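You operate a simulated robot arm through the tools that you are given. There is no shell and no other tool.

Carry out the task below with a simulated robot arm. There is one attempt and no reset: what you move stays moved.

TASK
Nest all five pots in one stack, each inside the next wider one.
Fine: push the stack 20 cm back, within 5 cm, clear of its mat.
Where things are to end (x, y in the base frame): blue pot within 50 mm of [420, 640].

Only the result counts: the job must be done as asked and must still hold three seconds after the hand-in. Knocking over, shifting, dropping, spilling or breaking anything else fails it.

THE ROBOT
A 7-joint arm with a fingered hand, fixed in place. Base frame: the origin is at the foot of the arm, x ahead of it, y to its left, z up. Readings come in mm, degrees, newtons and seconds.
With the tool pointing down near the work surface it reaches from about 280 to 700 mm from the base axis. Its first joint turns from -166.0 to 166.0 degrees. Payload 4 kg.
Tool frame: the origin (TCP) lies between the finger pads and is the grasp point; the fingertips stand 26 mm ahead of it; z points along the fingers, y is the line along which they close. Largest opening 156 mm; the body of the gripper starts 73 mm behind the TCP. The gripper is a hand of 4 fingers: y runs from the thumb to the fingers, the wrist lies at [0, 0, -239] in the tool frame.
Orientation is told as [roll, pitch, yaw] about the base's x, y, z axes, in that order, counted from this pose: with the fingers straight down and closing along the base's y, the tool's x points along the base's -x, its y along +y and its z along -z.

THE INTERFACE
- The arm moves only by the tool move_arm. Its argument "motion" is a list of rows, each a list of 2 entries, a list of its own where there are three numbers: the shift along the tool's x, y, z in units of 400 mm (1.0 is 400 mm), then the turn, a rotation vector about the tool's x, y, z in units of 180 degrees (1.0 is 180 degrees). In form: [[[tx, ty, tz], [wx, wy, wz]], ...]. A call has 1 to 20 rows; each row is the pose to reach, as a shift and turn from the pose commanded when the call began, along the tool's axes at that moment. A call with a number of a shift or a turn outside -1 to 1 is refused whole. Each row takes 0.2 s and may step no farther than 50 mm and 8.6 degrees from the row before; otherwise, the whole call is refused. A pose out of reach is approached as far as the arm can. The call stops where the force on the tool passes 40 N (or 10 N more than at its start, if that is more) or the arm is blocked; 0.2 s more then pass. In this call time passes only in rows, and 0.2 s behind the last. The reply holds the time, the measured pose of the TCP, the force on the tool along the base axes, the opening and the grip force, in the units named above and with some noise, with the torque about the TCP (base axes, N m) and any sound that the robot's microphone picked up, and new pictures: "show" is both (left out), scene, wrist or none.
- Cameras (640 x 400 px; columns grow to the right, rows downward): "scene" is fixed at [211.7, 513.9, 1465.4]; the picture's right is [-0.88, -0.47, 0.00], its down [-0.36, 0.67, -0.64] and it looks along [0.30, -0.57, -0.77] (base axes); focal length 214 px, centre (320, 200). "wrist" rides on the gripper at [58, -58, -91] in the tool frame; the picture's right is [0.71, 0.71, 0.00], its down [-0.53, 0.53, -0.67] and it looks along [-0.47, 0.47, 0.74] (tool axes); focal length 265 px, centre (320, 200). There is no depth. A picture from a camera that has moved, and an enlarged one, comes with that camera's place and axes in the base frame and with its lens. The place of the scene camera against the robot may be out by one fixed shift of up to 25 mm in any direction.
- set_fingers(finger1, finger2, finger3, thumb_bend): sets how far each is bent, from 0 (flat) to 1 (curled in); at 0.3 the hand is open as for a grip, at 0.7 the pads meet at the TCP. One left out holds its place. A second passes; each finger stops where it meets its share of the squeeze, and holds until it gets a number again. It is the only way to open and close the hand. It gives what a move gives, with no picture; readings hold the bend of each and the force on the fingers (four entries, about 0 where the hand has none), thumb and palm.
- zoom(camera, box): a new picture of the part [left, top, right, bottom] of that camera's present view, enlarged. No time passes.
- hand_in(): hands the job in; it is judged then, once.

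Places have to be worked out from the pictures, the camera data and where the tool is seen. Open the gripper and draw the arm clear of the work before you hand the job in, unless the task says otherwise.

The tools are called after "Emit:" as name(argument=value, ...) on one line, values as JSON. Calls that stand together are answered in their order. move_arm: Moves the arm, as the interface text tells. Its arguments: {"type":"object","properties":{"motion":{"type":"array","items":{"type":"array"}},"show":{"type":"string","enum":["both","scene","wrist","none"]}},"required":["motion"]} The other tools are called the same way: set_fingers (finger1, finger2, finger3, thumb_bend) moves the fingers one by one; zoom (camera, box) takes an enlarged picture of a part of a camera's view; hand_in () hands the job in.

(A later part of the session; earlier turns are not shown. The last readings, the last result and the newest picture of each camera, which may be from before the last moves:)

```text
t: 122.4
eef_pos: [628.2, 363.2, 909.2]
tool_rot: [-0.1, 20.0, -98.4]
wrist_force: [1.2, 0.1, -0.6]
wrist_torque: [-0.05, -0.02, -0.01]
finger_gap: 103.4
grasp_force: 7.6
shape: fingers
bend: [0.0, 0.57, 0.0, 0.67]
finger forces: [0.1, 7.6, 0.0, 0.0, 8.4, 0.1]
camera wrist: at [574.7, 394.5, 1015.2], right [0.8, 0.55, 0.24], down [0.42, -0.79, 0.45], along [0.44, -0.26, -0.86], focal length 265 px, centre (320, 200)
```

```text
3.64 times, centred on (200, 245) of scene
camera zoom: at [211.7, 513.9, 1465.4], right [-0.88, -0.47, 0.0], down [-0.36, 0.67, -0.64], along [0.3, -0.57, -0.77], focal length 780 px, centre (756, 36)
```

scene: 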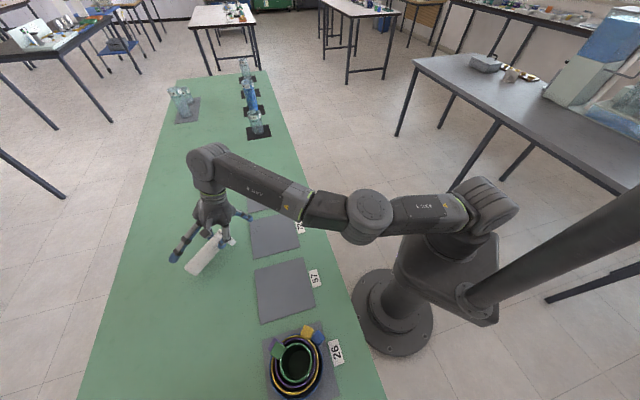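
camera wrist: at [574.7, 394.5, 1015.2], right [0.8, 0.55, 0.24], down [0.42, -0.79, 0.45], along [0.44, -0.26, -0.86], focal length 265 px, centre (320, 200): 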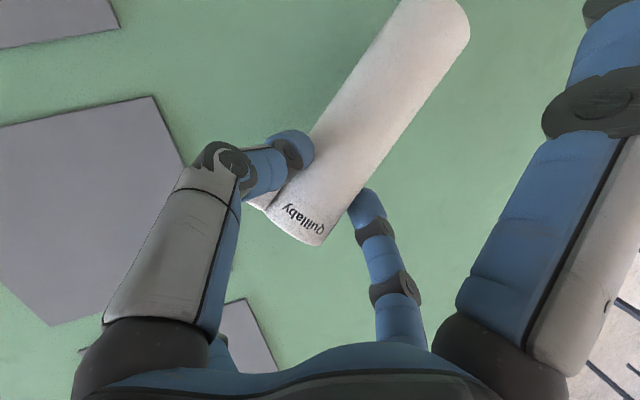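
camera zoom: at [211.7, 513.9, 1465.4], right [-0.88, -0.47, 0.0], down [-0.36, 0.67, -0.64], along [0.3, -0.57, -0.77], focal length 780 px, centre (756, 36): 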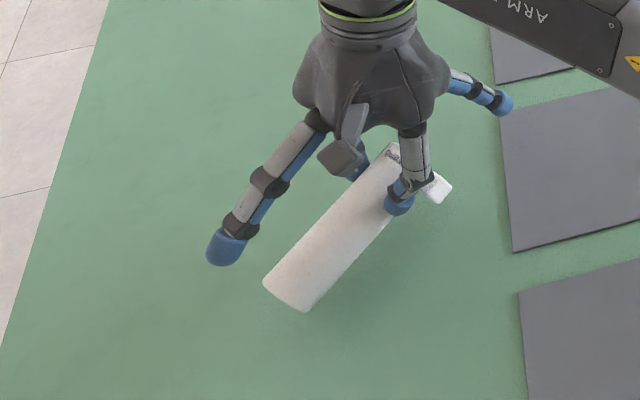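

The pot is held by friction but hasn't swung. I raise and draw it in a little first, so it has room to hang.

Emit:
move_arm(motion=[[[-0.0068, -0.0363, -0.0655], [0, 0, 0]], [[-0.0135, -0.0725, -0.131], [0, 0, 0]], [[-0.0203, -0.1088, -0.1965], [0, 0, 0]]], show="both")

Emit:
zoom(camera="scene", box=[130, 170, 270, 290])

```text
t: 123.2
eef_pos: [580.5, 336.4, 981.8]
tool_rot: [-0.1, 20.0, -98.5]
wrist_force: [0.5, -0.3, -1.4]
wrist_torque: [-0.02, 0.02, 0.04]
finger_gap: 103.0
grasp_force: 7.5
shape: fingers
bend: [0.0, 0.57, 0.0, 0.67]
finger forces: [0.0, 7.7, 0.1, 0.0, 8.2, 0.0]
camera wrist: at [526.0, 367.0, 1088.4], right [0.8, 0.55, 0.24], down [0.42, -0.79, 0.45], along [0.44, -0.26, -0.86], focal length 265 px, centre (320, 200)
```

scene: 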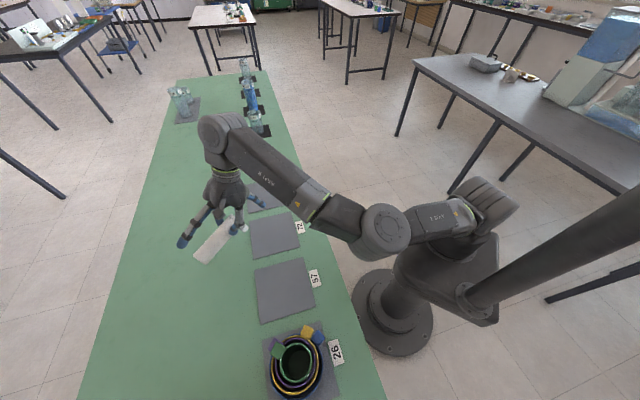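
wrist: 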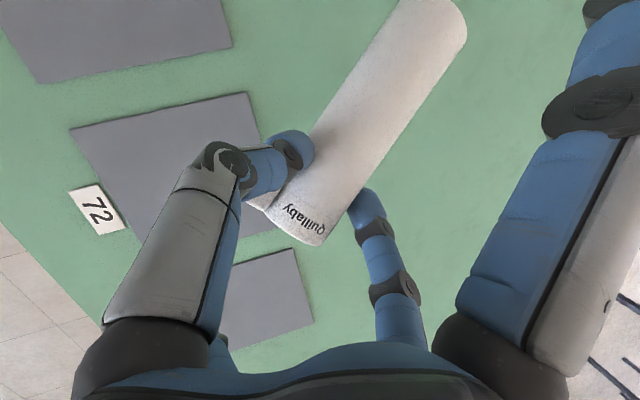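

```text
3.33 times, centred on (200, 230) of scene
camera zoom: at [211.7, 513.9, 1465.4], right [-0.88, -0.47, 0.0], down [-0.36, 0.67, -0.64], along [0.3, -0.57, -0.77], focal length 715 px, centre (720, 100)
```

zoom: 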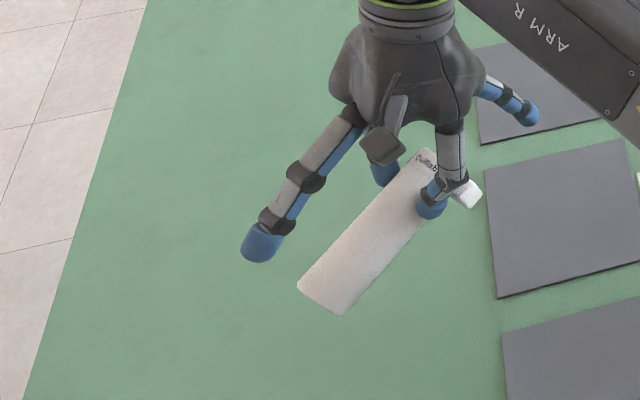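

The pot is nearly horizontal, gripped hard enough that friction stops it turning. I loosen the pinch slightly, in small steps, so that gravity can swing the base down.

Emit:
set_fingers(finger2=0.59, thumb_bend=0.68)

Emit:
zoom(camera="wrist", box=[120, 0, 520, 280])

```text
t: 124.2
eef_pos: [579.9, 334.3, 981.1]
tool_rot: [-0.1, 20.0, -98.5]
wrist_force: [-0.1, 0.2, 0.6]
wrist_torque: [0.0, -0.01, 0.02]
finger_gap: 102.7
grasp_force: 0.0
shape: fingers
bend: [0.0, 0.59, 0.0, 0.68]
finger forces: [0.1, 0.1, 0.1, 0.0, 0.0, 0.1]
```

```text
1.43 times, centred on (320, 140) of wrist
camera zoom: at [526.2, 367.0, 1088.2], right [0.8, 0.55, 0.24], down [0.42, -0.79, 0.45], along [0.44, -0.26, -0.86], focal length 379 px, centre (320, 286)
```

zoom: 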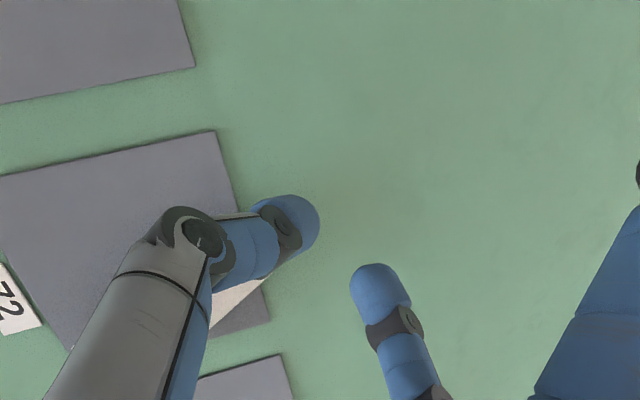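

It slipped out and dropped. I check where it landed.

Emit:
zoom(camera="scene", box=[130, 150, 330, 300])

Emit:
zoom(camera="wrist", box=[0, 0, 640, 400])

```text
2.67 times, centred on (230, 225) of scene
camera zoom: at [211.7, 513.9, 1465.4], right [-0.88, -0.47, 0.0], down [-0.36, 0.67, -0.64], along [0.3, -0.57, -0.77], focal length 572 px, centre (560, 133)
```

zoom: 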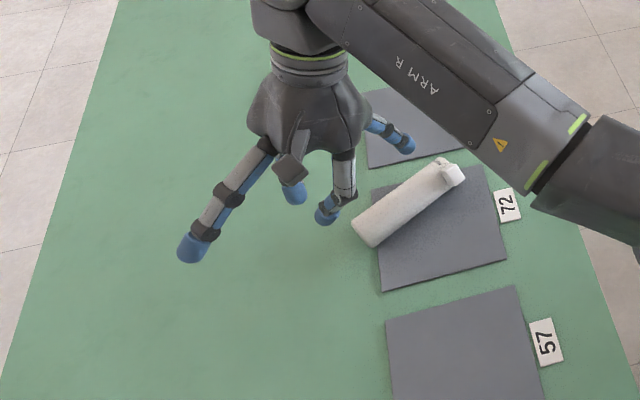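

```text
1.00 times, centred on (320, 200) of wrist (not enlarged: the box is as wide or as high as the picture)
camera zoom: at [526.2, 367.0, 1088.2], right [0.8, 0.55, 0.24], down [0.42, -0.79, 0.45], along [0.44, -0.26, -0.86], focal length 265 px, centre (320, 200)
```

zoom: 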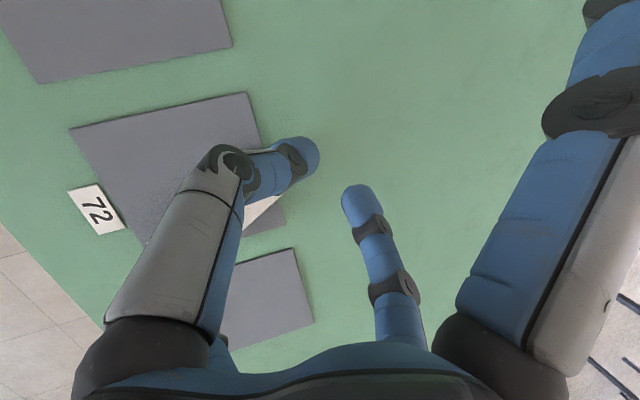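

White now lies on the empty purple mat, base near (594,297), mouth near (562,180). Better idea: pick it with the tool steeply tilted toward its base, so that straightening the hand stands it up. That needs fingers 1 and 3 folded away, so I test curling them in.

Emit:
set_fingers(finger1=1.0, finger2=0.3, finger3=1.0, thumb_bend=0.3)

Emit:
zoom(camera="wrist", box=[0, 0, 640, 400])

Emit:
zoom(camera="scene", box=[150, 150, 290, 270])

```text
t: 125.2
eef_pos: [580.0, 334.9, 982.3]
tool_rot: [-0.1, 20.0, -98.6]
wrist_force: [0.7, -1.0, 0.2]
wrist_torque: [0.01, -0.03, 0.01]
finger_gap: 71.3
grasp_force: 0.1
shape: fingers
bend: [0.74, 0.3, 0.74, 0.3]
finger forces: [0.1, 0.1, 0.0, 0.0, 0.1, 0.0]
```

```text
1.00 times, centred on (320, 200) of wrist (not enlarged: the box is as wide or as high as the picture)
camera zoom: at [526.2, 367.0, 1088.2], right [0.8, 0.55, 0.24], down [0.42, -0.79, 0.45], along [0.44, -0.26, -0.86], focal length 265 px, centre (320, 200)
```

zoom: 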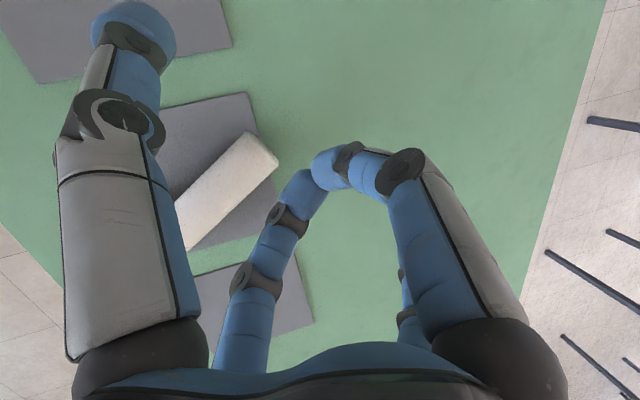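

```text
3.33 times, centred on (220, 210) of scene
camera zoom: at [211.7, 513.9, 1465.4], right [-0.88, -0.47, 0.0], down [-0.36, 0.67, -0.64], along [0.3, -0.57, -0.77], focal length 715 px, centre (653, 167)
```

zoom: 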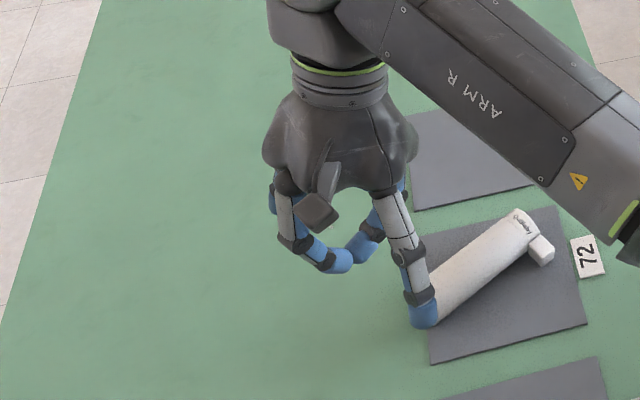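

Fingers 1 and 3 just meet in the middle when curled, so they can't be folded away; I set them flat again. New plan: pinch with a slight tilt toward the base, lift, turn the hand so the mouth points away from the robot, then tilt outward ~65° to stand the pot up. First I straighten up above it.

Emit:
set_fingers(finger1=0.0, finger2=0.3, finger3=0.0, thumb_bend=0.3)

Emit:
move_arm(motion=[[[-0.038, -0.0182, -0.0388], [0, -0.037, 0]], [[-0.076, -0.0363, -0.0775], [0, -0.0741, 0]], [[-0.114, -0.0545, -0.1163], [0, -0.1111, 0]]], show="none")

```text
t: 126.2
eef_pos: [579.0, 335.7, 982.5]
tool_rot: [-0.1, 20.0, -98.5]
wrist_force: [-0.2, 0.6, 0.1]
wrist_torque: [0.02, 0.04, 0.0]
finger_gap: 129.5
grasp_force: 0.1
shape: fingers
bend: [0.01, 0.3, 0.01, 0.3]
finger forces: [0.1, 0.0, 0.0, 0.0, 0.1, 0.0]
```

```text
t: 127.0
eef_pos: [549.5, 280.9, 1011.5]
tool_rot: [-0.2, -0.1, -98.4]
wrist_force: [-0.1, 0.9, 0.0]
wrist_torque: [0.03, -0.05, 0.02]
finger_gap: 129.8
grasp_force: 0.2
shape: fingers
bend: [0.0, 0.3, 0.0, 0.3]
finger forces: [0.0, 0.0, 0.0, 0.0, 0.0, 0.0]
```

Now I turn the hand by −186° in two halves to yaw 75°, which leaves room for the later turn.

Emit:
move_arm(motion=[[[0, 0, 0], [0, 0, 0.0471]], [[0, 0, 0], [0, 0, 0.0942]], [[0, 0, 0], [0, 0, 0.1413]], [[0, 0, 0], [0, 0, 0.1884]], [[0, 0, 0], [0, 0, 0.2355]], [[0, 0, 0], [0, 0, 0.2825]], [[0, 0, 0], [0, 0, 0.3296]], [[0, 0, 0], [0, 0, 0.3767]], [[0, 0, 0], [0, 0, 0.4238]], [[0, 0, 0], [0, 0, 0.4709]], [[0, 0, 0], [0, 0, 0.518]]], show="none")

Emit:
move_arm(motion=[[[0, 0, 0], [0, 0, 0.0471]], [[0, 0, 0], [0, 0, 0.0942]], [[0, 0, 0], [0, 0, 0.1413]], [[0, 0, 0], [0, 0, 0.1884]], [[0, 0, 0], [0, 0, 0.2355]], [[0, 0, 0], [0, 0, 0.2825]], [[0, 0, 0], [0, 0, 0.3296]], [[0, 0, 0], [0, 0, 0.3767]], [[0, 0, 0], [0, 0, 0.4238]], [[0, 0, 0], [0, 0, 0.4709]], [[0, 0, 0], [0, 0, 0.518]]], show="both")

Emit:
zoom(camera="wrist", box=[200, 0, 440, 200])

```text
t: 129.4
eef_pos: [551.1, 279.1, 1009.5]
tool_rot: [0.1, -0.1, 168.2]
wrist_force: [0.5, 0.1, 0.2]
wrist_torque: [-0.02, 0.01, 0.02]
finger_gap: 129.9
grasp_force: 0.1
shape: fingers
bend: [0.0, 0.3, 0.0, 0.3]
finger forces: [0.0, 0.0, 0.0, 0.1, 0.1, 0.0]
```

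```text
t: 131.8
eef_pos: [550.3, 280.8, 1009.8]
tool_rot: [0.2, 0.1, 75.0]
wrist_force: [0.3, -0.4, 1.1]
wrist_torque: [0.0, 0.0, 0.0]
finger_gap: 130.1
grasp_force: 0.1
shape: fingers
bend: [0.0, 0.3, 0.0, 0.3]
finger forces: [0.0, 0.0, 0.1, 0.0, 0.0, 0.0]
camera wrist: at [591.1, 208.9, 1101.0], right [-0.87, -0.5, 0.0], down [-0.37, 0.64, 0.67], along [-0.34, 0.58, -0.74], focal length 265 px, centre (320, 200)
```

scene: 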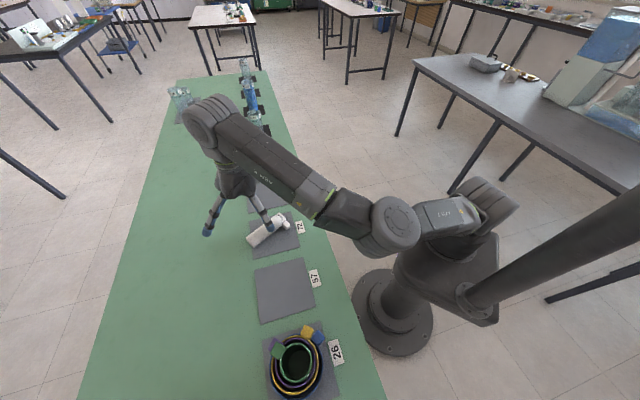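
wrist: 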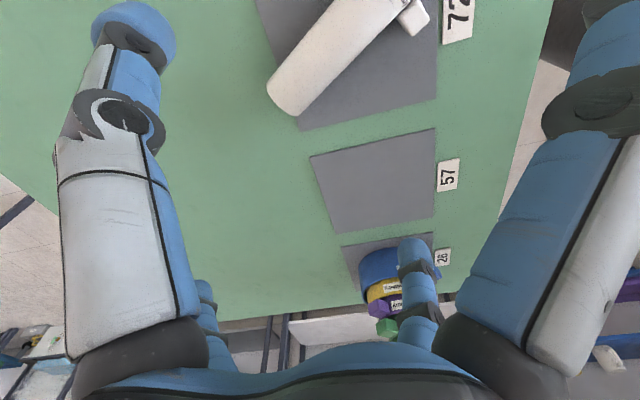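

```text
2.00 times, centred on (320, 100) of wrist
camera zoom: at [591.1, 208.9, 1101.0], right [-0.87, -0.5, 0.0], down [-0.37, 0.64, 0.67], along [-0.34, 0.58, -0.74], focal length 531 px, centre (320, 400)
```

zoom: 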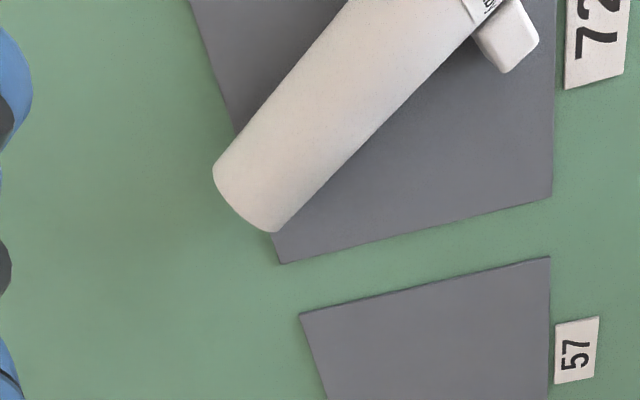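

I compare with a fresh scene view to be sure the pot isn't moving.

Emit:
zoom(camera="scene", box=[200, 170, 340, 290])

Emit:
zoom(camera="wrist", box=[240, 0, 460, 140])

```text
3.33 times, centred on (270, 230) of scene
camera zoom: at [211.7, 513.9, 1465.4], right [-0.88, -0.47, 0.0], down [-0.36, 0.67, -0.64], along [0.3, -0.57, -0.77], focal length 715 px, centre (487, 100)
```

zoom: 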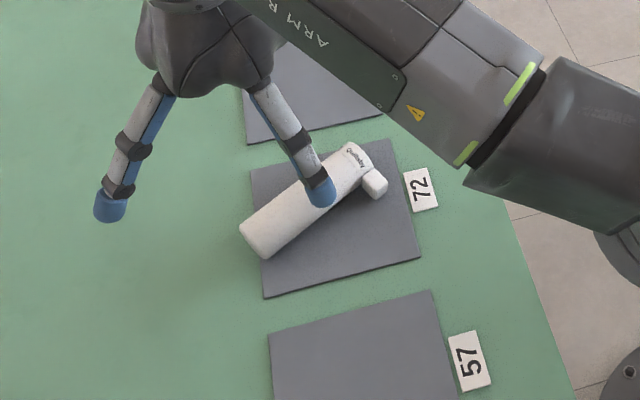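

```text
2.86 times, centred on (350, 70) of wrist
camera zoom: at [591.1, 208.9, 1101.0], right [-0.87, -0.5, 0.0], down [-0.37, 0.64, 0.67], along [-0.34, 0.58, -0.74], focal length 758 px, centre (234, 571)
```

zoom: 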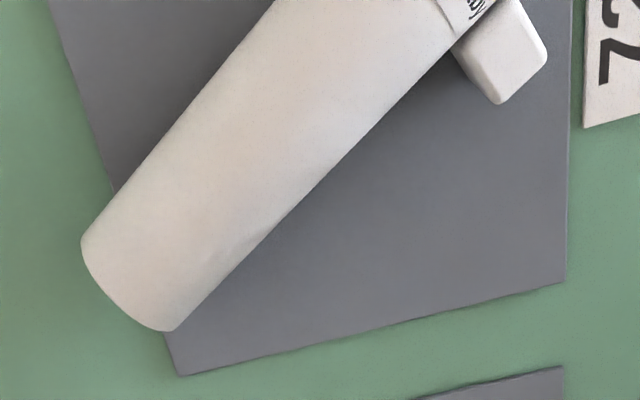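

The pot rests with base near (572,314) and axis toward az ≈256°. I move over the intended pinch point to see the mouth end and handle directly.

Emit:
move_arm(motion=[[[0.072, -0.015, 0.0438], [0, 0, 0]], [[0.144, -0.03, 0.0875], [0, 0, 0]]], show="wrist")

Emit:
zoom(camera="wrist", box=[180, 0, 460, 200])

```text
t: 132.4
eef_pos: [546.7, 220.9, 973.0]
tool_rot: [0.1, 0.1, 75.0]
wrist_force: [-0.2, 0.0, 0.3]
wrist_torque: [0.0, -0.04, -0.01]
finger_gap: 129.7
grasp_force: 0.1
shape: fingers
bend: [0.0, 0.3, 0.0, 0.3]
finger forces: [0.0, 0.0, 0.0, 0.0, 0.0, 0.1]
camera wrist: at [588.4, 149.8, 1064.7], right [-0.86, -0.5, 0.0], down [-0.37, 0.64, 0.67], along [-0.34, 0.58, -0.74], focal length 265 px, centre (320, 200)
```

wrist: 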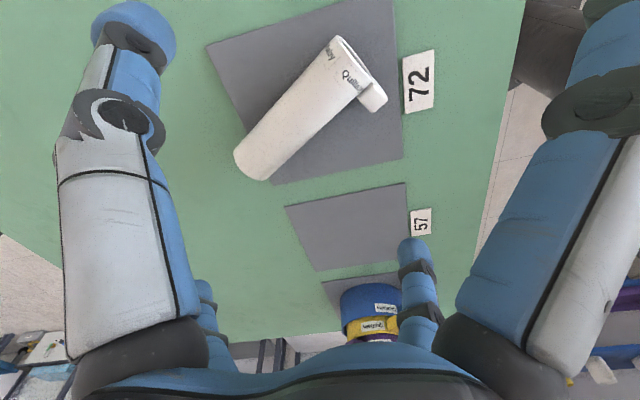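

```text
2.00 times, centred on (320, 100) of wrist
camera zoom: at [588.4, 149.8, 1064.7], right [-0.86, -0.5, 0.0], down [-0.37, 0.64, 0.67], along [-0.34, 0.58, -0.74], focal length 531 px, centre (320, 400)
```

zoom: 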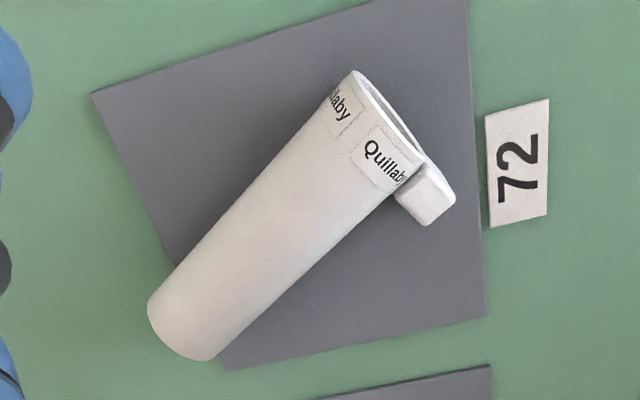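

Now everything is visible: base (572,316), mouth (538,184.5), handle on the left side. The pinch point (547,221) is directly below the hand. I tilt 17° toward the base and position for the approach.

Emit:
move_arm(motion=[[[0.0457, -0.0009, 0.0108], [0, -0.0472, 0]], [[0.0914, -0.0017, 0.0215], [0, -0.0944, 0]]], show="none")

Emit:
move_arm(motion=[[[0, 0, 0.08], [0, 0, 0]], [[0, 0, 0.15], [0, 0, 0]]], show="wrist")

Emit:
zoom(camera="wrist", box=[180, 40, 460, 240])

```text
t: 133.0
eef_pos: [538.5, 186.6, 965.8]
tool_rot: [0.2, -17.1, 75.1]
wrist_force: [0.5, -0.6, -0.7]
wrist_torque: [0.01, -0.05, -0.02]
finger_gap: 129.9
grasp_force: 0.1
shape: fingers
bend: [0.0, 0.3, 0.0, 0.3]
finger forces: [0.1, 0.0, 0.1, 0.0, 0.0, 0.1]
```

```text
t: 133.6
eef_pos: [542.2, 202.0, 906.3]
tool_rot: [0.2, -16.8, 75.1]
wrist_force: [-0.6, -0.3, 0.1]
wrist_torque: [0.0, 0.02, 0.0]
finger_gap: 129.9
grasp_force: 0.1
shape: fingers
bend: [0.0, 0.3, 0.0, 0.3]
finger forces: [0.0, 0.1, 0.0, 0.0, 0.0, 0.0]
camera wrist: at [577.9, 107.8, 976.7], right [-0.86, -0.47, -0.2], down [-0.43, 0.43, 0.79], along [-0.29, 0.77, -0.57], focal length 265 px, centre (320, 200)
```

wrist: 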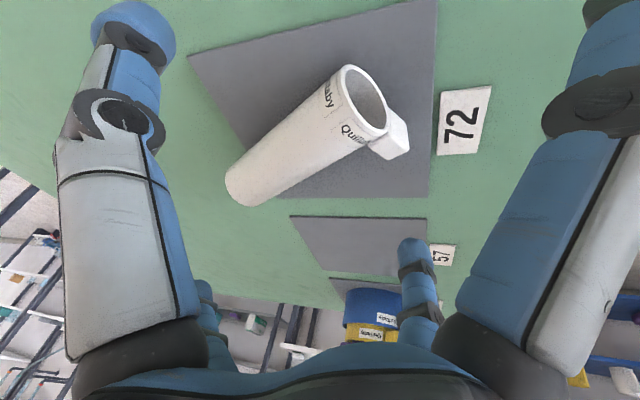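

```text
2.00 times, centred on (320, 140) of wrist
camera zoom: at [577.9, 107.8, 976.7], right [-0.86, -0.47, -0.2], down [-0.43, 0.43, 0.79], along [-0.29, 0.77, -0.57], focal length 531 px, centre (320, 320)
```

zoom: 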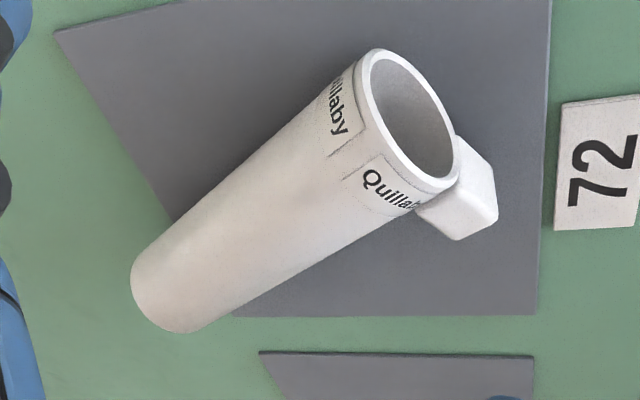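

The approach line meets the pot's axis exactly. I go the last 39 mm.

Emit:
move_arm(motion=[[[-0.0015, 0, 0.05], [0, 0, 0]], [[-0.0015, 0, 0.085], [0, 0, 0]], [[-0.0015, 0, 0.0985], [0, 0, 0]]], show="wrist")

Emit:
set_fingers(finger2=0.54, thumb_bend=0.54)

Emit:
zoom(camera="wrist", box=[120, 20, 520, 300])

```text
t: 134.4
eef_pos: [544.9, 215.1, 869.5]
tool_rot: [0.1, -16.9, 75.1]
wrist_force: [-0.2, -0.6, 0.2]
wrist_torque: [-0.02, 0.02, 0.02]
finger_gap: 130.1
grasp_force: 0.0
shape: fingers
bend: [0.0, 0.3, 0.0, 0.3]
finger forces: [0.0, 0.1, 0.0, 0.0, 0.0, 0.0]
camera wrist: at [580.6, 120.3, 940.2], right [-0.86, -0.47, -0.2], down [-0.43, 0.43, 0.79], along [-0.29, 0.77, -0.57], focal length 265 px, centre (320, 200)
```

wrist: 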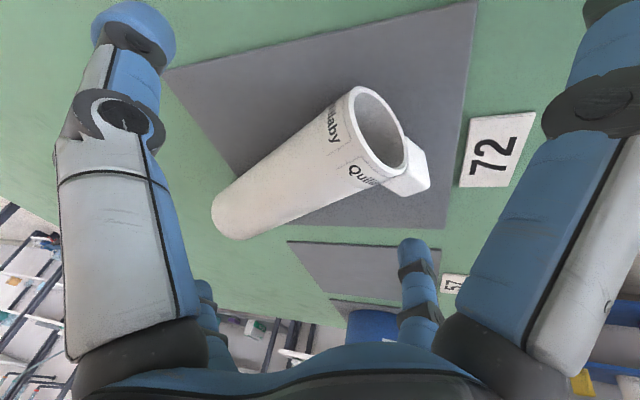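

```text
t: 135.4
eef_pos: [546.2, 215.2, 871.1]
tool_rot: [0.1, -17.0, 75.1]
wrist_force: [-0.3, 1.0, -0.1]
wrist_torque: [0.01, 0.02, 0.01]
finger_gap: 109.3
grasp_force: 0.1
shape: fingers
bend: [0.0, 0.54, 0.0, 0.54]
finger forces: [0.0, 0.0, 0.0, 0.0, 0.0, 0.0]
```

```text
1.43 times, centred on (320, 160) of wrist
camera zoom: at [580.6, 120.2, 940.4], right [-0.86, -0.47, -0.2], down [-0.43, 0.43, 0.79], along [-0.29, 0.77, -0.57], focal length 379 px, centre (320, 257)
```

zoom: 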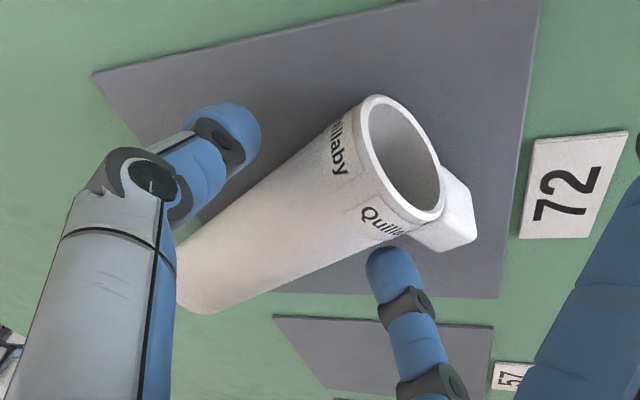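

Finger 2 will come down just behind the handle. I close further and look.

Emit:
set_fingers(finger2=0.6, thumb_bend=0.6)

Emit:
zoom(camera="wrist", box=[120, 20, 520, 300])

```text
t: 136.4
eef_pos: [544.0, 214.4, 869.4]
tool_rot: [0.1, -16.9, 75.0]
wrist_force: [-1.5, -0.3, 0.1]
wrist_torque: [0.0, -0.03, -0.01]
finger_gap: 106.1
grasp_force: 0.5
shape: fingers
bend: [0.0, 0.59, 0.0, 0.6]
finger forces: [0.0, 0.4, 0.1, 0.0, 0.5, 0.0]
```

```text
1.43 times, centred on (320, 160) of wrist
camera zoom: at [580.6, 120.2, 940.4], right [-0.86, -0.47, -0.2], down [-0.43, 0.43, 0.79], along [-0.29, 0.77, -0.57], focal length 379 px, centre (320, 257)
```

zoom: 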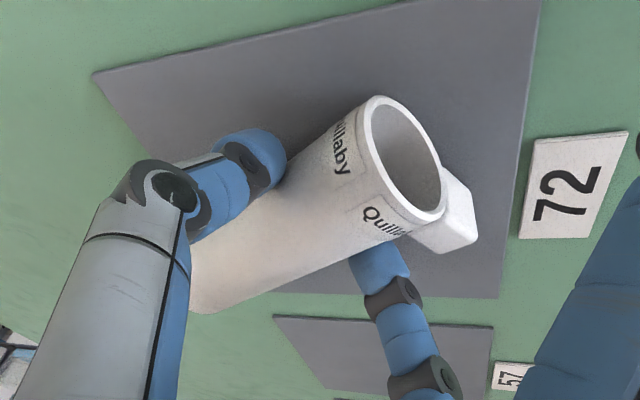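

Balanced contact on both sides. I squeeze.

Emit:
set_fingers(finger2=0.8, thumb_bend=0.72)

```text
t: 137.4
eef_pos: [544.0, 214.4, 870.6]
tool_rot: [0.1, -17.0, 75.1]
wrist_force: [1.8, -1.2, 3.8]
wrist_torque: [0.03, 0.1, 0.0]
finger_gap: 104.1
grasp_force: 10.1
shape: fingers
bend: [0.0, 0.57, 0.0, 0.65]
finger forces: [0.0, 9.3, 0.0, 0.0, 10.7, 0.0]
```

About 10 N each. I command a bit more squeeze to hold firmly during the rotation.

Emit:
set_fingers(finger2=1.0, thumb_bend=0.9)

Emit:
move_arm(motion=[[[-0.015, 0, -0.0478], [0, 0, 0]], [[-0.03, 0, -0.0956], [0, 0, 0]], [[-0.045, 0, -0.1434], [0, 0, 0]]], show="both")

Emit:
zoom(camera="scene", box=[180, 150, 340, 270])

```text
t: 138.4
eef_pos: [546.2, 213.9, 871.2]
tool_rot: [0.0, -17.0, 75.1]
wrist_force: [2.3, 0.5, 7.6]
wrist_torque: [0.13, 0.33, -0.05]
finger_gap: 100.4
grasp_force: 17.3
shape: fingers
bend: [0.0, 0.47, 0.0, 0.82]
finger forces: [0.0, 15.7, 0.1, 0.0, 18.5, 0.1]
```

```text
t: 139.2
eef_pos: [545.3, 215.0, 931.5]
tool_rot: [0.3, -16.9, 75.0]
wrist_force: [0.7, 0.0, -1.0]
wrist_torque: [-0.07, -0.08, 0.02]
finger_gap: 101.0
grasp_force: 18.1
shape: fingers
bend: [0.0, 0.47, 0.0, 0.83]
finger forces: [0.1, 18.2, 0.1, 0.0, 17.7, 0.0]
camera wrist: at [580.3, 121.2, 1001.8], right [-0.86, -0.47, -0.2], down [-0.43, 0.43, 0.79], along [-0.29, 0.77, -0.57], focal length 265 px, centre (320, 200)
```

scene: 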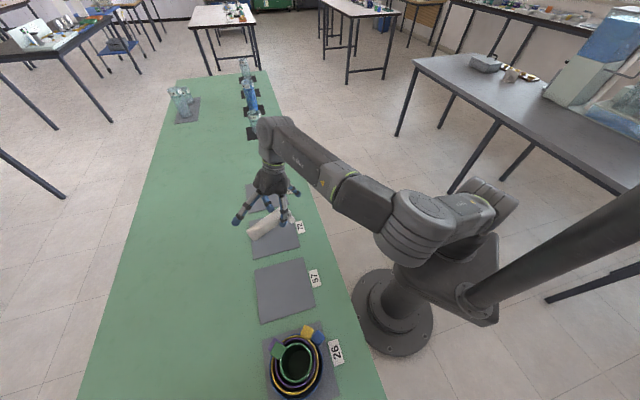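
wrist: 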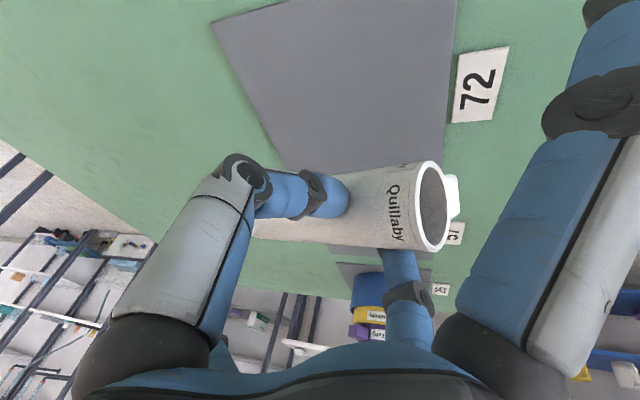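

```text
3.33 times, centred on (260, 210) of scene
camera zoom: at [211.7, 513.9, 1465.4], right [-0.88, -0.47, 0.0], down [-0.36, 0.67, -0.64], along [0.3, -0.57, -0.77], focal length 715 px, centre (520, 167)
```

zoom: 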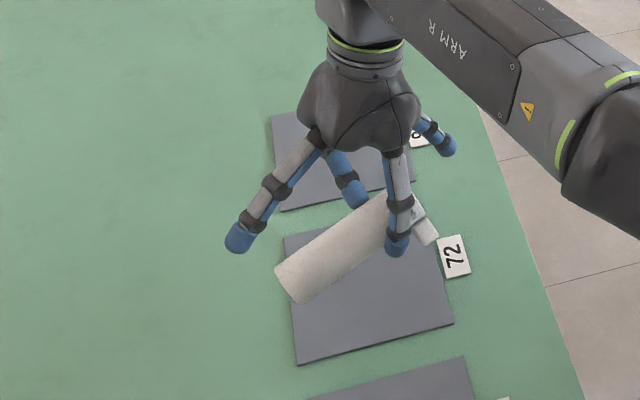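

Squeezing rotated it favourably: the base now hangs about 31° below horizontal (direction az ≈49°) and the grip is 18 N. I raise it and straighten the tool, which tips the base down another 17°.

Emit:
move_arm(motion=[[[-0.0183, 0, -0.06], [0, 0.0472, 0]], [[-0.0366, 0, -0.1195], [0, 0.0944, 0]]], show="both")

Emit:
zoom(camera="scene", box=[180, 130, 340, 250])

```text
t: 139.8
eef_pos: [546.0, 214.7, 982.7]
tool_rot: [0.1, 0.2, 75.1]
wrist_force: [0.3, 0.0, -0.4]
wrist_torque: [-0.03, -0.03, 0.01]
finger_gap: 100.6
grasp_force: 17.6
shape: fingers
bend: [0.0, 0.47, 0.0, 0.84]
finger forces: [0.0, 18.3, 0.0, 0.0, 17.7, 0.0]
camera wrist: at [587.5, 144.3, 1073.6], right [-0.87, -0.5, 0.0], down [-0.37, 0.65, 0.67], along [-0.34, 0.58, -0.74], focal length 265 px, centre (320, 200)
```

scene: 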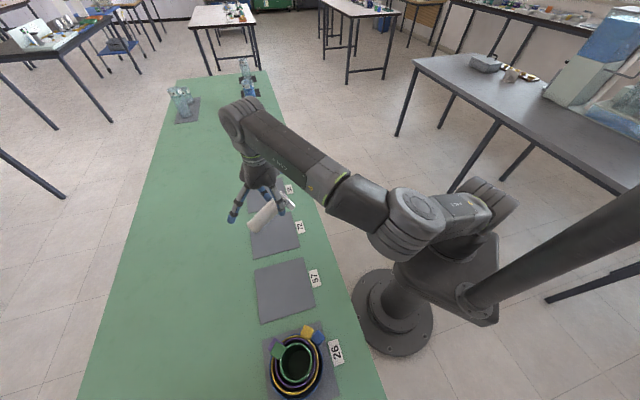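
wrist: 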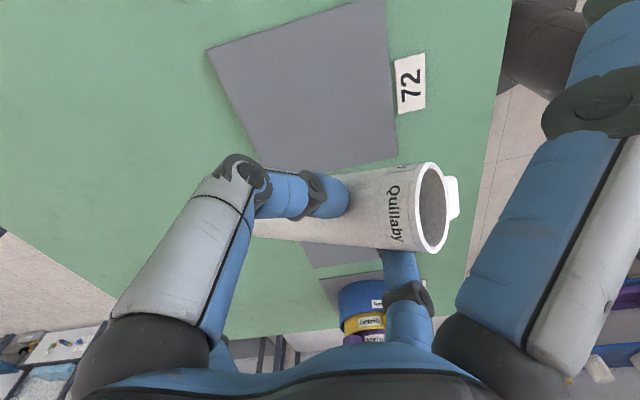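

```text
3.33 times, centred on (260, 190) of scene
camera zoom: at [211.7, 513.9, 1465.4], right [-0.88, -0.47, 0.0], down [-0.36, 0.67, -0.64], along [0.3, -0.57, -0.77], focal length 715 px, centre (520, 233)
```

zoom: 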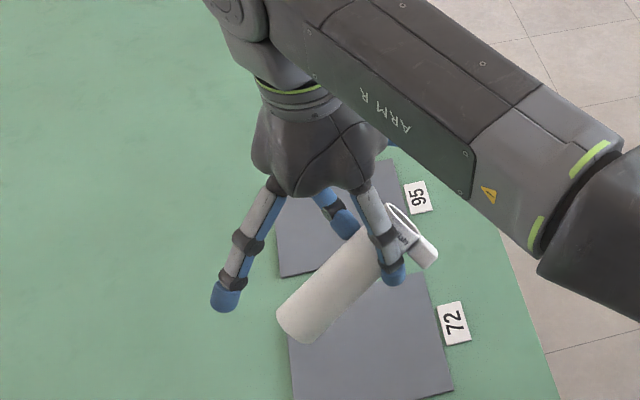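

I zoom closer to determine exactly how the pot sits in the hand.

Emit:
zoom(camera="scene", box=[235, 175, 305, 225])

Emit:
zoom(camera="wrist", box=[220, 120, 480, 290])

```text
8.00 times, centred on (270, 200) of scene
camera zoom: at [211.7, 513.9, 1465.4], right [-0.88, -0.47, 0.0], down [-0.36, 0.67, -0.64], along [0.3, -0.57, -0.77], focal length 1716 px, centre (720, 200)
```

zoom: 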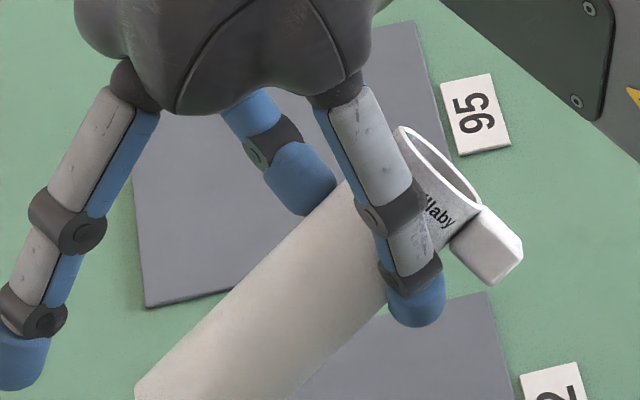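

```text
2.35 times, centred on (350, 205) of wrist
camera zoom: at [587.5, 144.3, 1073.6], right [-0.87, -0.5, 0.0], down [-0.37, 0.65, 0.67], along [-0.34, 0.58, -0.74], focal length 624 px, centre (249, 188)
```

zoom: 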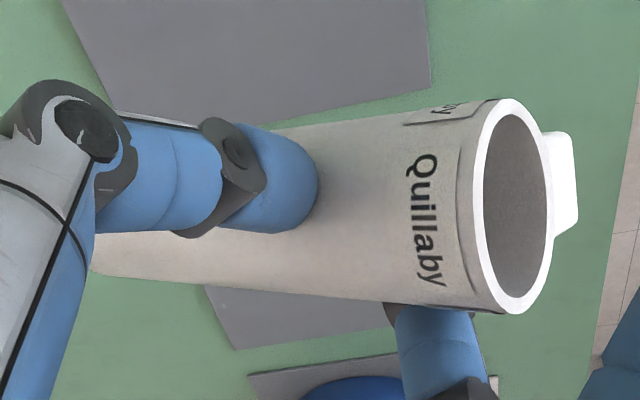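

I now have the pot's attitude in the hand: it hangs 29° below the tool's horizontal toward the −x side. I turn the hand +139° about the vertical, so the final tilt will point away from the robot.

Emit:
move_arm(motion=[[[0, 0, 0], [0, 0, -0.0455]], [[0, 0, 0], [0, 0, -0.091]], [[0, 0, 0], [0, 0, -0.1365]], [[0, 0, 0], [0, 0, -0.182]], [[0, 0, 0], [0, 0, -0.2275]], [[0, 0, 0], [0, 0, -0.273]], [[0, 0, 0], [0, 0, -0.3185]], [[0, 0, 0], [0, 0, -0.364]], [[0, 0, 0], [0, 0, -0.4095]], [[0, 0, 0], [0, 0, -0.455]], [[0, 0, 0], [0, 0, -0.5005]], [[0, 0, 0], [0, 0, -0.546]], [[0, 0, 0], [0, 0, -0.5915]], [[0, 0, 0], [0, 0, -0.637]], [[0, 0, 0], [0, 0, -0.6825]], [[0, 0, 0], [0, 0, -0.728]], [[0, 0, 0], [0, 0, -0.7733]]], show="both")

Emit:
zoom(camera="scene", box=[200, 150, 320, 240])

```text
t: 143.4
eef_pos: [546.9, 216.2, 982.2]
tool_rot: [-0.1, -0.1, -145.6]
wrist_force: [-0.6, -0.7, -0.7]
wrist_torque: [0.06, 0.03, -0.03]
finger_gap: 100.4
grasp_force: 17.6
shape: fingers
bend: [0.0, 0.47, 0.0, 0.84]
finger forces: [0.0, 18.4, 0.1, 0.0, 17.8, 0.0]
camera wrist: at [561.4, 296.2, 1073.0], right [0.98, -0.18, 0.0], down [-0.13, -0.73, 0.67], along [-0.12, -0.66, -0.74], focal length 265 px, centre (320, 200)
```

scene: 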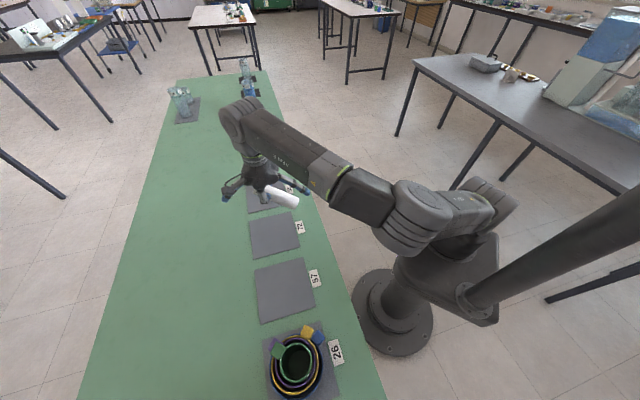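
wrist: 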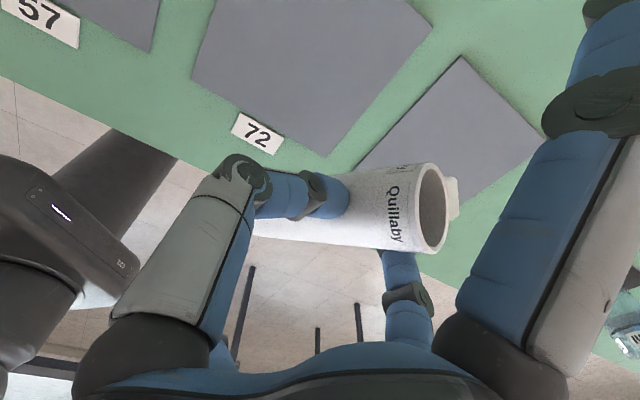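

```text
4.44 times, centred on (260, 195) of scene
camera zoom: at [211.7, 513.9, 1465.4], right [-0.88, -0.47, 0.0], down [-0.36, 0.67, -0.64], along [0.3, -0.57, -0.77], focal length 953 px, centre (587, 222)
```

zoom: 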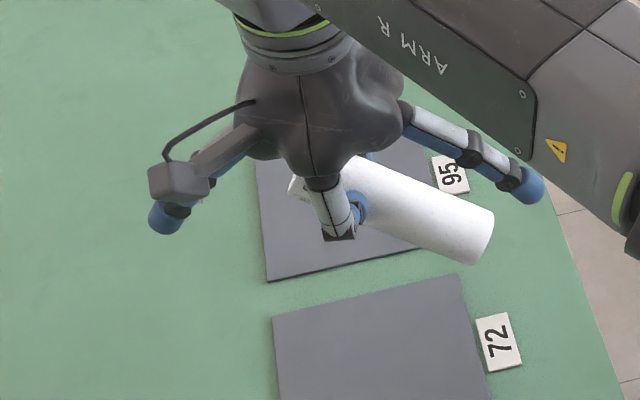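

The base now points toward the robot, as planned. I tilt the hand 52° outward about the axis square to the pot, while moving so its base ends above the purple mat's centre.

Emit:
move_arm(motion=[[[0.0032, -0.0214, 0.0079], [-0.0073, 0.0406, 0]], [[0.0064, -0.0429, 0.0157], [-0.0146, 0.0812, 0]], [[0.0096, -0.0643, 0.0236], [-0.0219, 0.1218, 0]], [[0.0127, -0.0857, 0.0314], [-0.0292, 0.1625, 0]], [[0.0159, -0.1071, 0.0393], [-0.0365, 0.2031, 0]], [[0.0191, -0.1286, 0.0471], [-0.0438, 0.2437, 0]], [[0.0223, -0.15, 0.055], [-0.0511, 0.2843, 0]]], show="both")

Emit:
zoom(camera="scene", box=[210, 160, 330, 260])

```text
t: 145.2
eef_pos: [532.4, 244.4, 962.1]
tool_rot: [10.2, 51.4, -144.6]
wrist_force: [-0.1, 0.7, 0.3]
wrist_torque: [0.03, 0.03, 0.0]
finger_gap: 100.8
grasp_force: 18.3
shape: fingers
bend: [0.0, 0.46, 0.0, 0.85]
finger forces: [0.1, 18.8, 0.1, 0.0, 18.7, 0.0]
stopped in row 7: the arm was blocked; the commanded pose is now the measured one
camera wrist: at [468.8, 289.3, 1057.1], right [0.68, -0.37, 0.63], down [-0.52, -0.85, 0.06], along [0.52, -0.37, -0.77], focal length 265 px, centre (320, 200)
```

scene: 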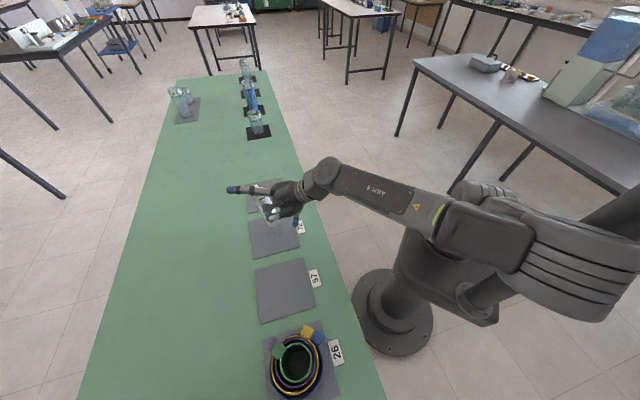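
wrist: 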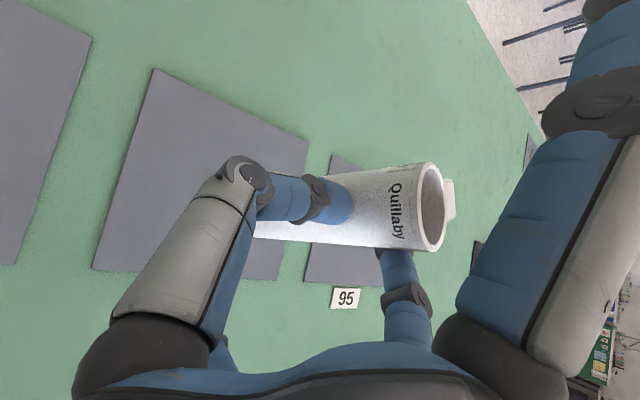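

```text
4.00 times, centred on (270, 210) of scene
camera zoom: at [211.7, 513.9, 1465.4], right [-0.88, -0.47, 0.0], down [-0.36, 0.67, -0.64], along [0.3, -0.57, -0.77], focal length 858 px, centre (520, 160)
```

zoom: 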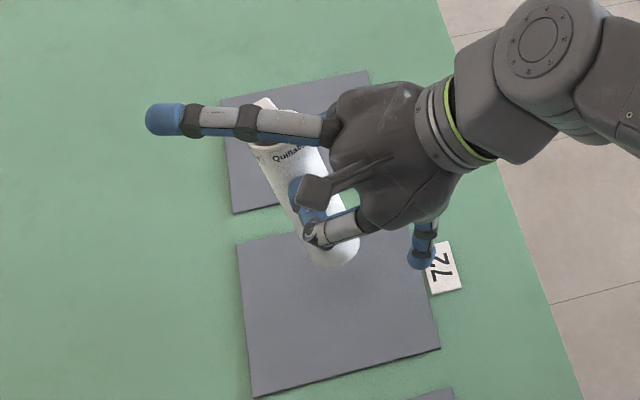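

The elbow met the mast at the end of that move, but the hand is at the full tilt and the pot is now about 9° from upright. I shift outward a little to free the elbow.

Emit:
move_arm(motion=[[[0.0105, 0.016, 0.0163], [0, 0, 0]], [[0.021, 0.032, 0.0325], [0, 0, 0]]], show="both")

Emit:
zoom(camera="scene", box=[560, 0, 600, 400])

Emit:
zoom(camera="scene", box=[210, 160, 330, 260])

```text
t: 145.8
eef_pos: [550.5, 243.9, 962.1]
tool_rot: [10.4, 51.4, -144.2]
wrist_force: [0.3, 0.9, -1.2]
wrist_torque: [0.02, 0.0, -0.01]
finger_gap: 100.7
grasp_force: 19.1
shape: fingers
bend: [0.0, 0.46, 0.0, 0.85]
finger forces: [0.0, 18.8, 0.0, 0.1, 18.7, 0.0]
camera wrist: at [486.9, 287.4, 1057.1], right [0.68, -0.36, 0.63], down [-0.51, -0.86, 0.06], along [0.52, -0.36, -0.77], focal length 265 px, centre (320, 200)
```

scene: 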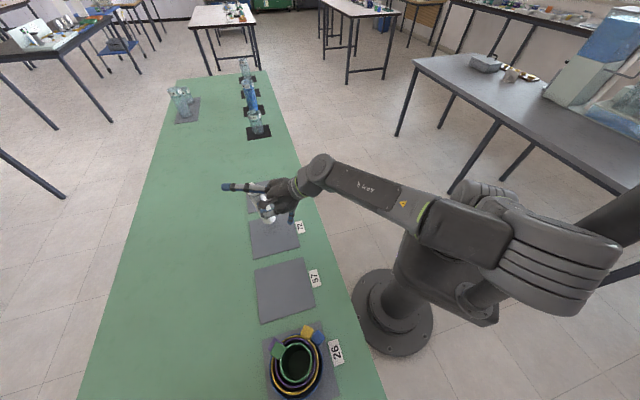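
wrist: 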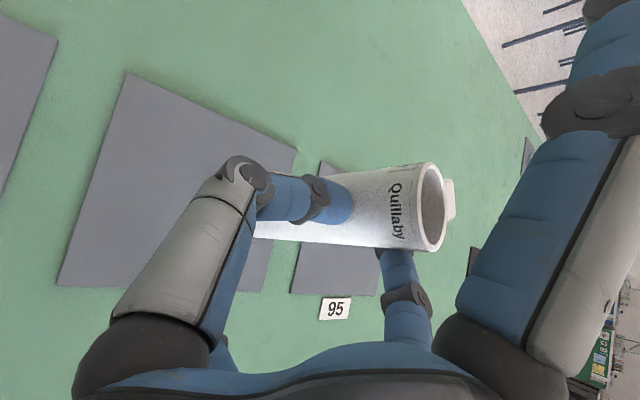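

```text
1.00 times, centred on (580, 200) of scene (not enlarged: the box is as wide or as high as the picture)
camera zoom: at [211.7, 513.9, 1465.4], right [-0.88, -0.47, 0.0], down [-0.36, 0.67, -0.64], along [0.3, -0.57, -0.77], focal length 214 px, centre (60, 200)
```

zoom: 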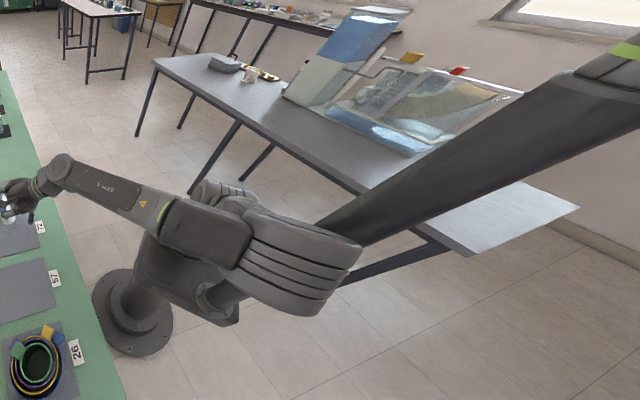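

```text
4.00 times, centred on (270, 210) of scene
camera zoom: at [211.7, 513.9, 1465.4], right [-0.88, -0.47, 0.0], down [-0.36, 0.67, -0.64], along [0.3, -0.57, -0.77], focal length 858 px, centre (520, 160)
```

zoom: 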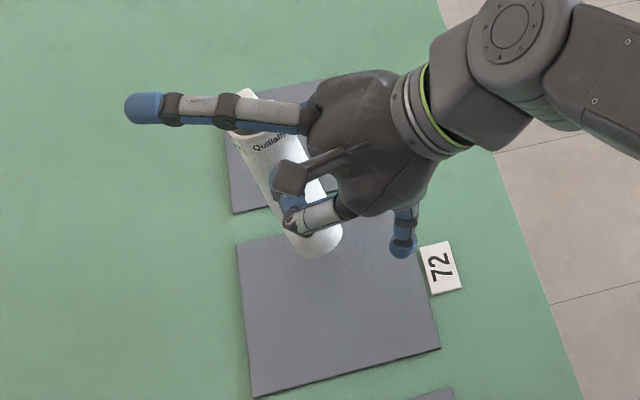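

Freed, and the pot hangs over the purple mat near (562,218). I lower it straight down 30 mm.

Emit:
move_arm(motion=[[[-0.0293, -0.0042, 0.0231], [0, 0, 0]], [[-0.0586, -0.0083, 0.0461], [0, 0, 0]]], show="wrist")

Emit:
zoom(camera="scene", box=[210, 170, 330, 270])

```text
t: 146.4
eef_pos: [550.8, 241.0, 932.5]
tool_rot: [10.3, 51.3, -144.2]
wrist_force: [-0.6, -1.0, 0.3]
wrist_torque: [0.04, 0.04, 0.0]
finger_gap: 100.6
grasp_force: 18.5
shape: fingers
bend: [0.0, 0.46, 0.0, 0.85]
finger forces: [0.0, 18.9, 0.0, 0.0, 18.7, 0.0]
camera wrist: at [487.2, 286.0, 1027.4], right [0.68, -0.37, 0.63], down [-0.51, -0.86, 0.06], along [0.52, -0.36, -0.77], focal length 265 px, centre (320, 200)
```

wrist: 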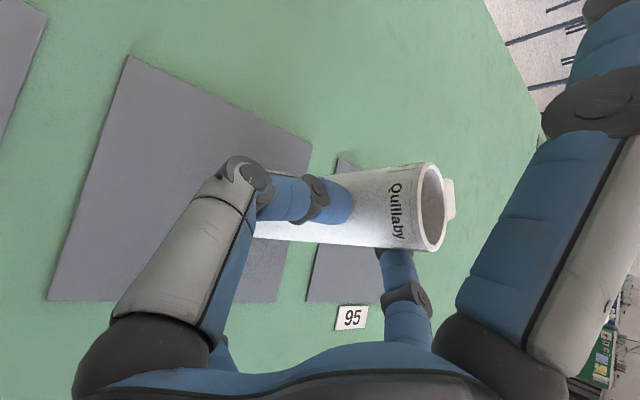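

```text
4.00 times, centred on (270, 220) of scene
camera zoom: at [211.7, 513.9, 1465.4], right [-0.88, -0.47, 0.0], down [-0.36, 0.67, -0.64], along [0.3, -0.57, -0.77], focal length 858 px, centre (520, 120)
```

zoom: 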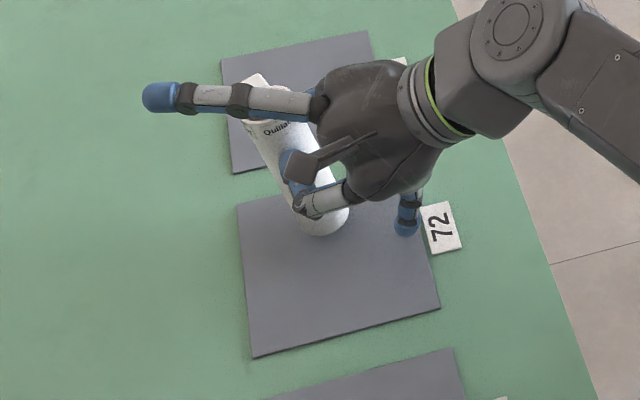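

Close to the mat now. I lower in 2 mm steps looking for contact.

Emit:
move_arm(motion=[[[-0.0039, -0.0006, 0.0031], [0, 0, 0]], [[-0.0078, -0.0011, 0.0061], [0, 0, 0]]], show="none")

Emit:
move_arm(motion=[[[-0.0039, -0.0006, 0.0031], [0, 0, 0]], [[-0.0078, -0.0011, 0.0061], [0, 0, 0]]], show="none")

```text
t: 147.0
eef_pos: [550.9, 242.5, 929.6]
tool_rot: [10.5, 51.3, -144.3]
wrist_force: [1.0, -0.5, 0.1]
wrist_torque: [0.01, 0.05, 0.03]
finger_gap: 100.9
grasp_force: 19.1
shape: fingers
bend: [0.0, 0.46, 0.0, 0.85]
finger forces: [0.0, 18.8, 0.1, 0.0, 18.7, 0.0]
```

```text
t: 147.6
eef_pos: [550.4, 242.1, 924.8]
tool_rot: [10.4, 51.4, -144.3]
wrist_force: [0.0, -1.2, 4.7]
wrist_torque: [-0.1, -0.09, 0.0]
finger_gap: 100.9
grasp_force: 19.3
shape: fingers
bend: [0.0, 0.46, 0.0, 0.87]
finger forces: [0.0, 19.3, 0.1, 0.0, 19.7, 0.1]
```

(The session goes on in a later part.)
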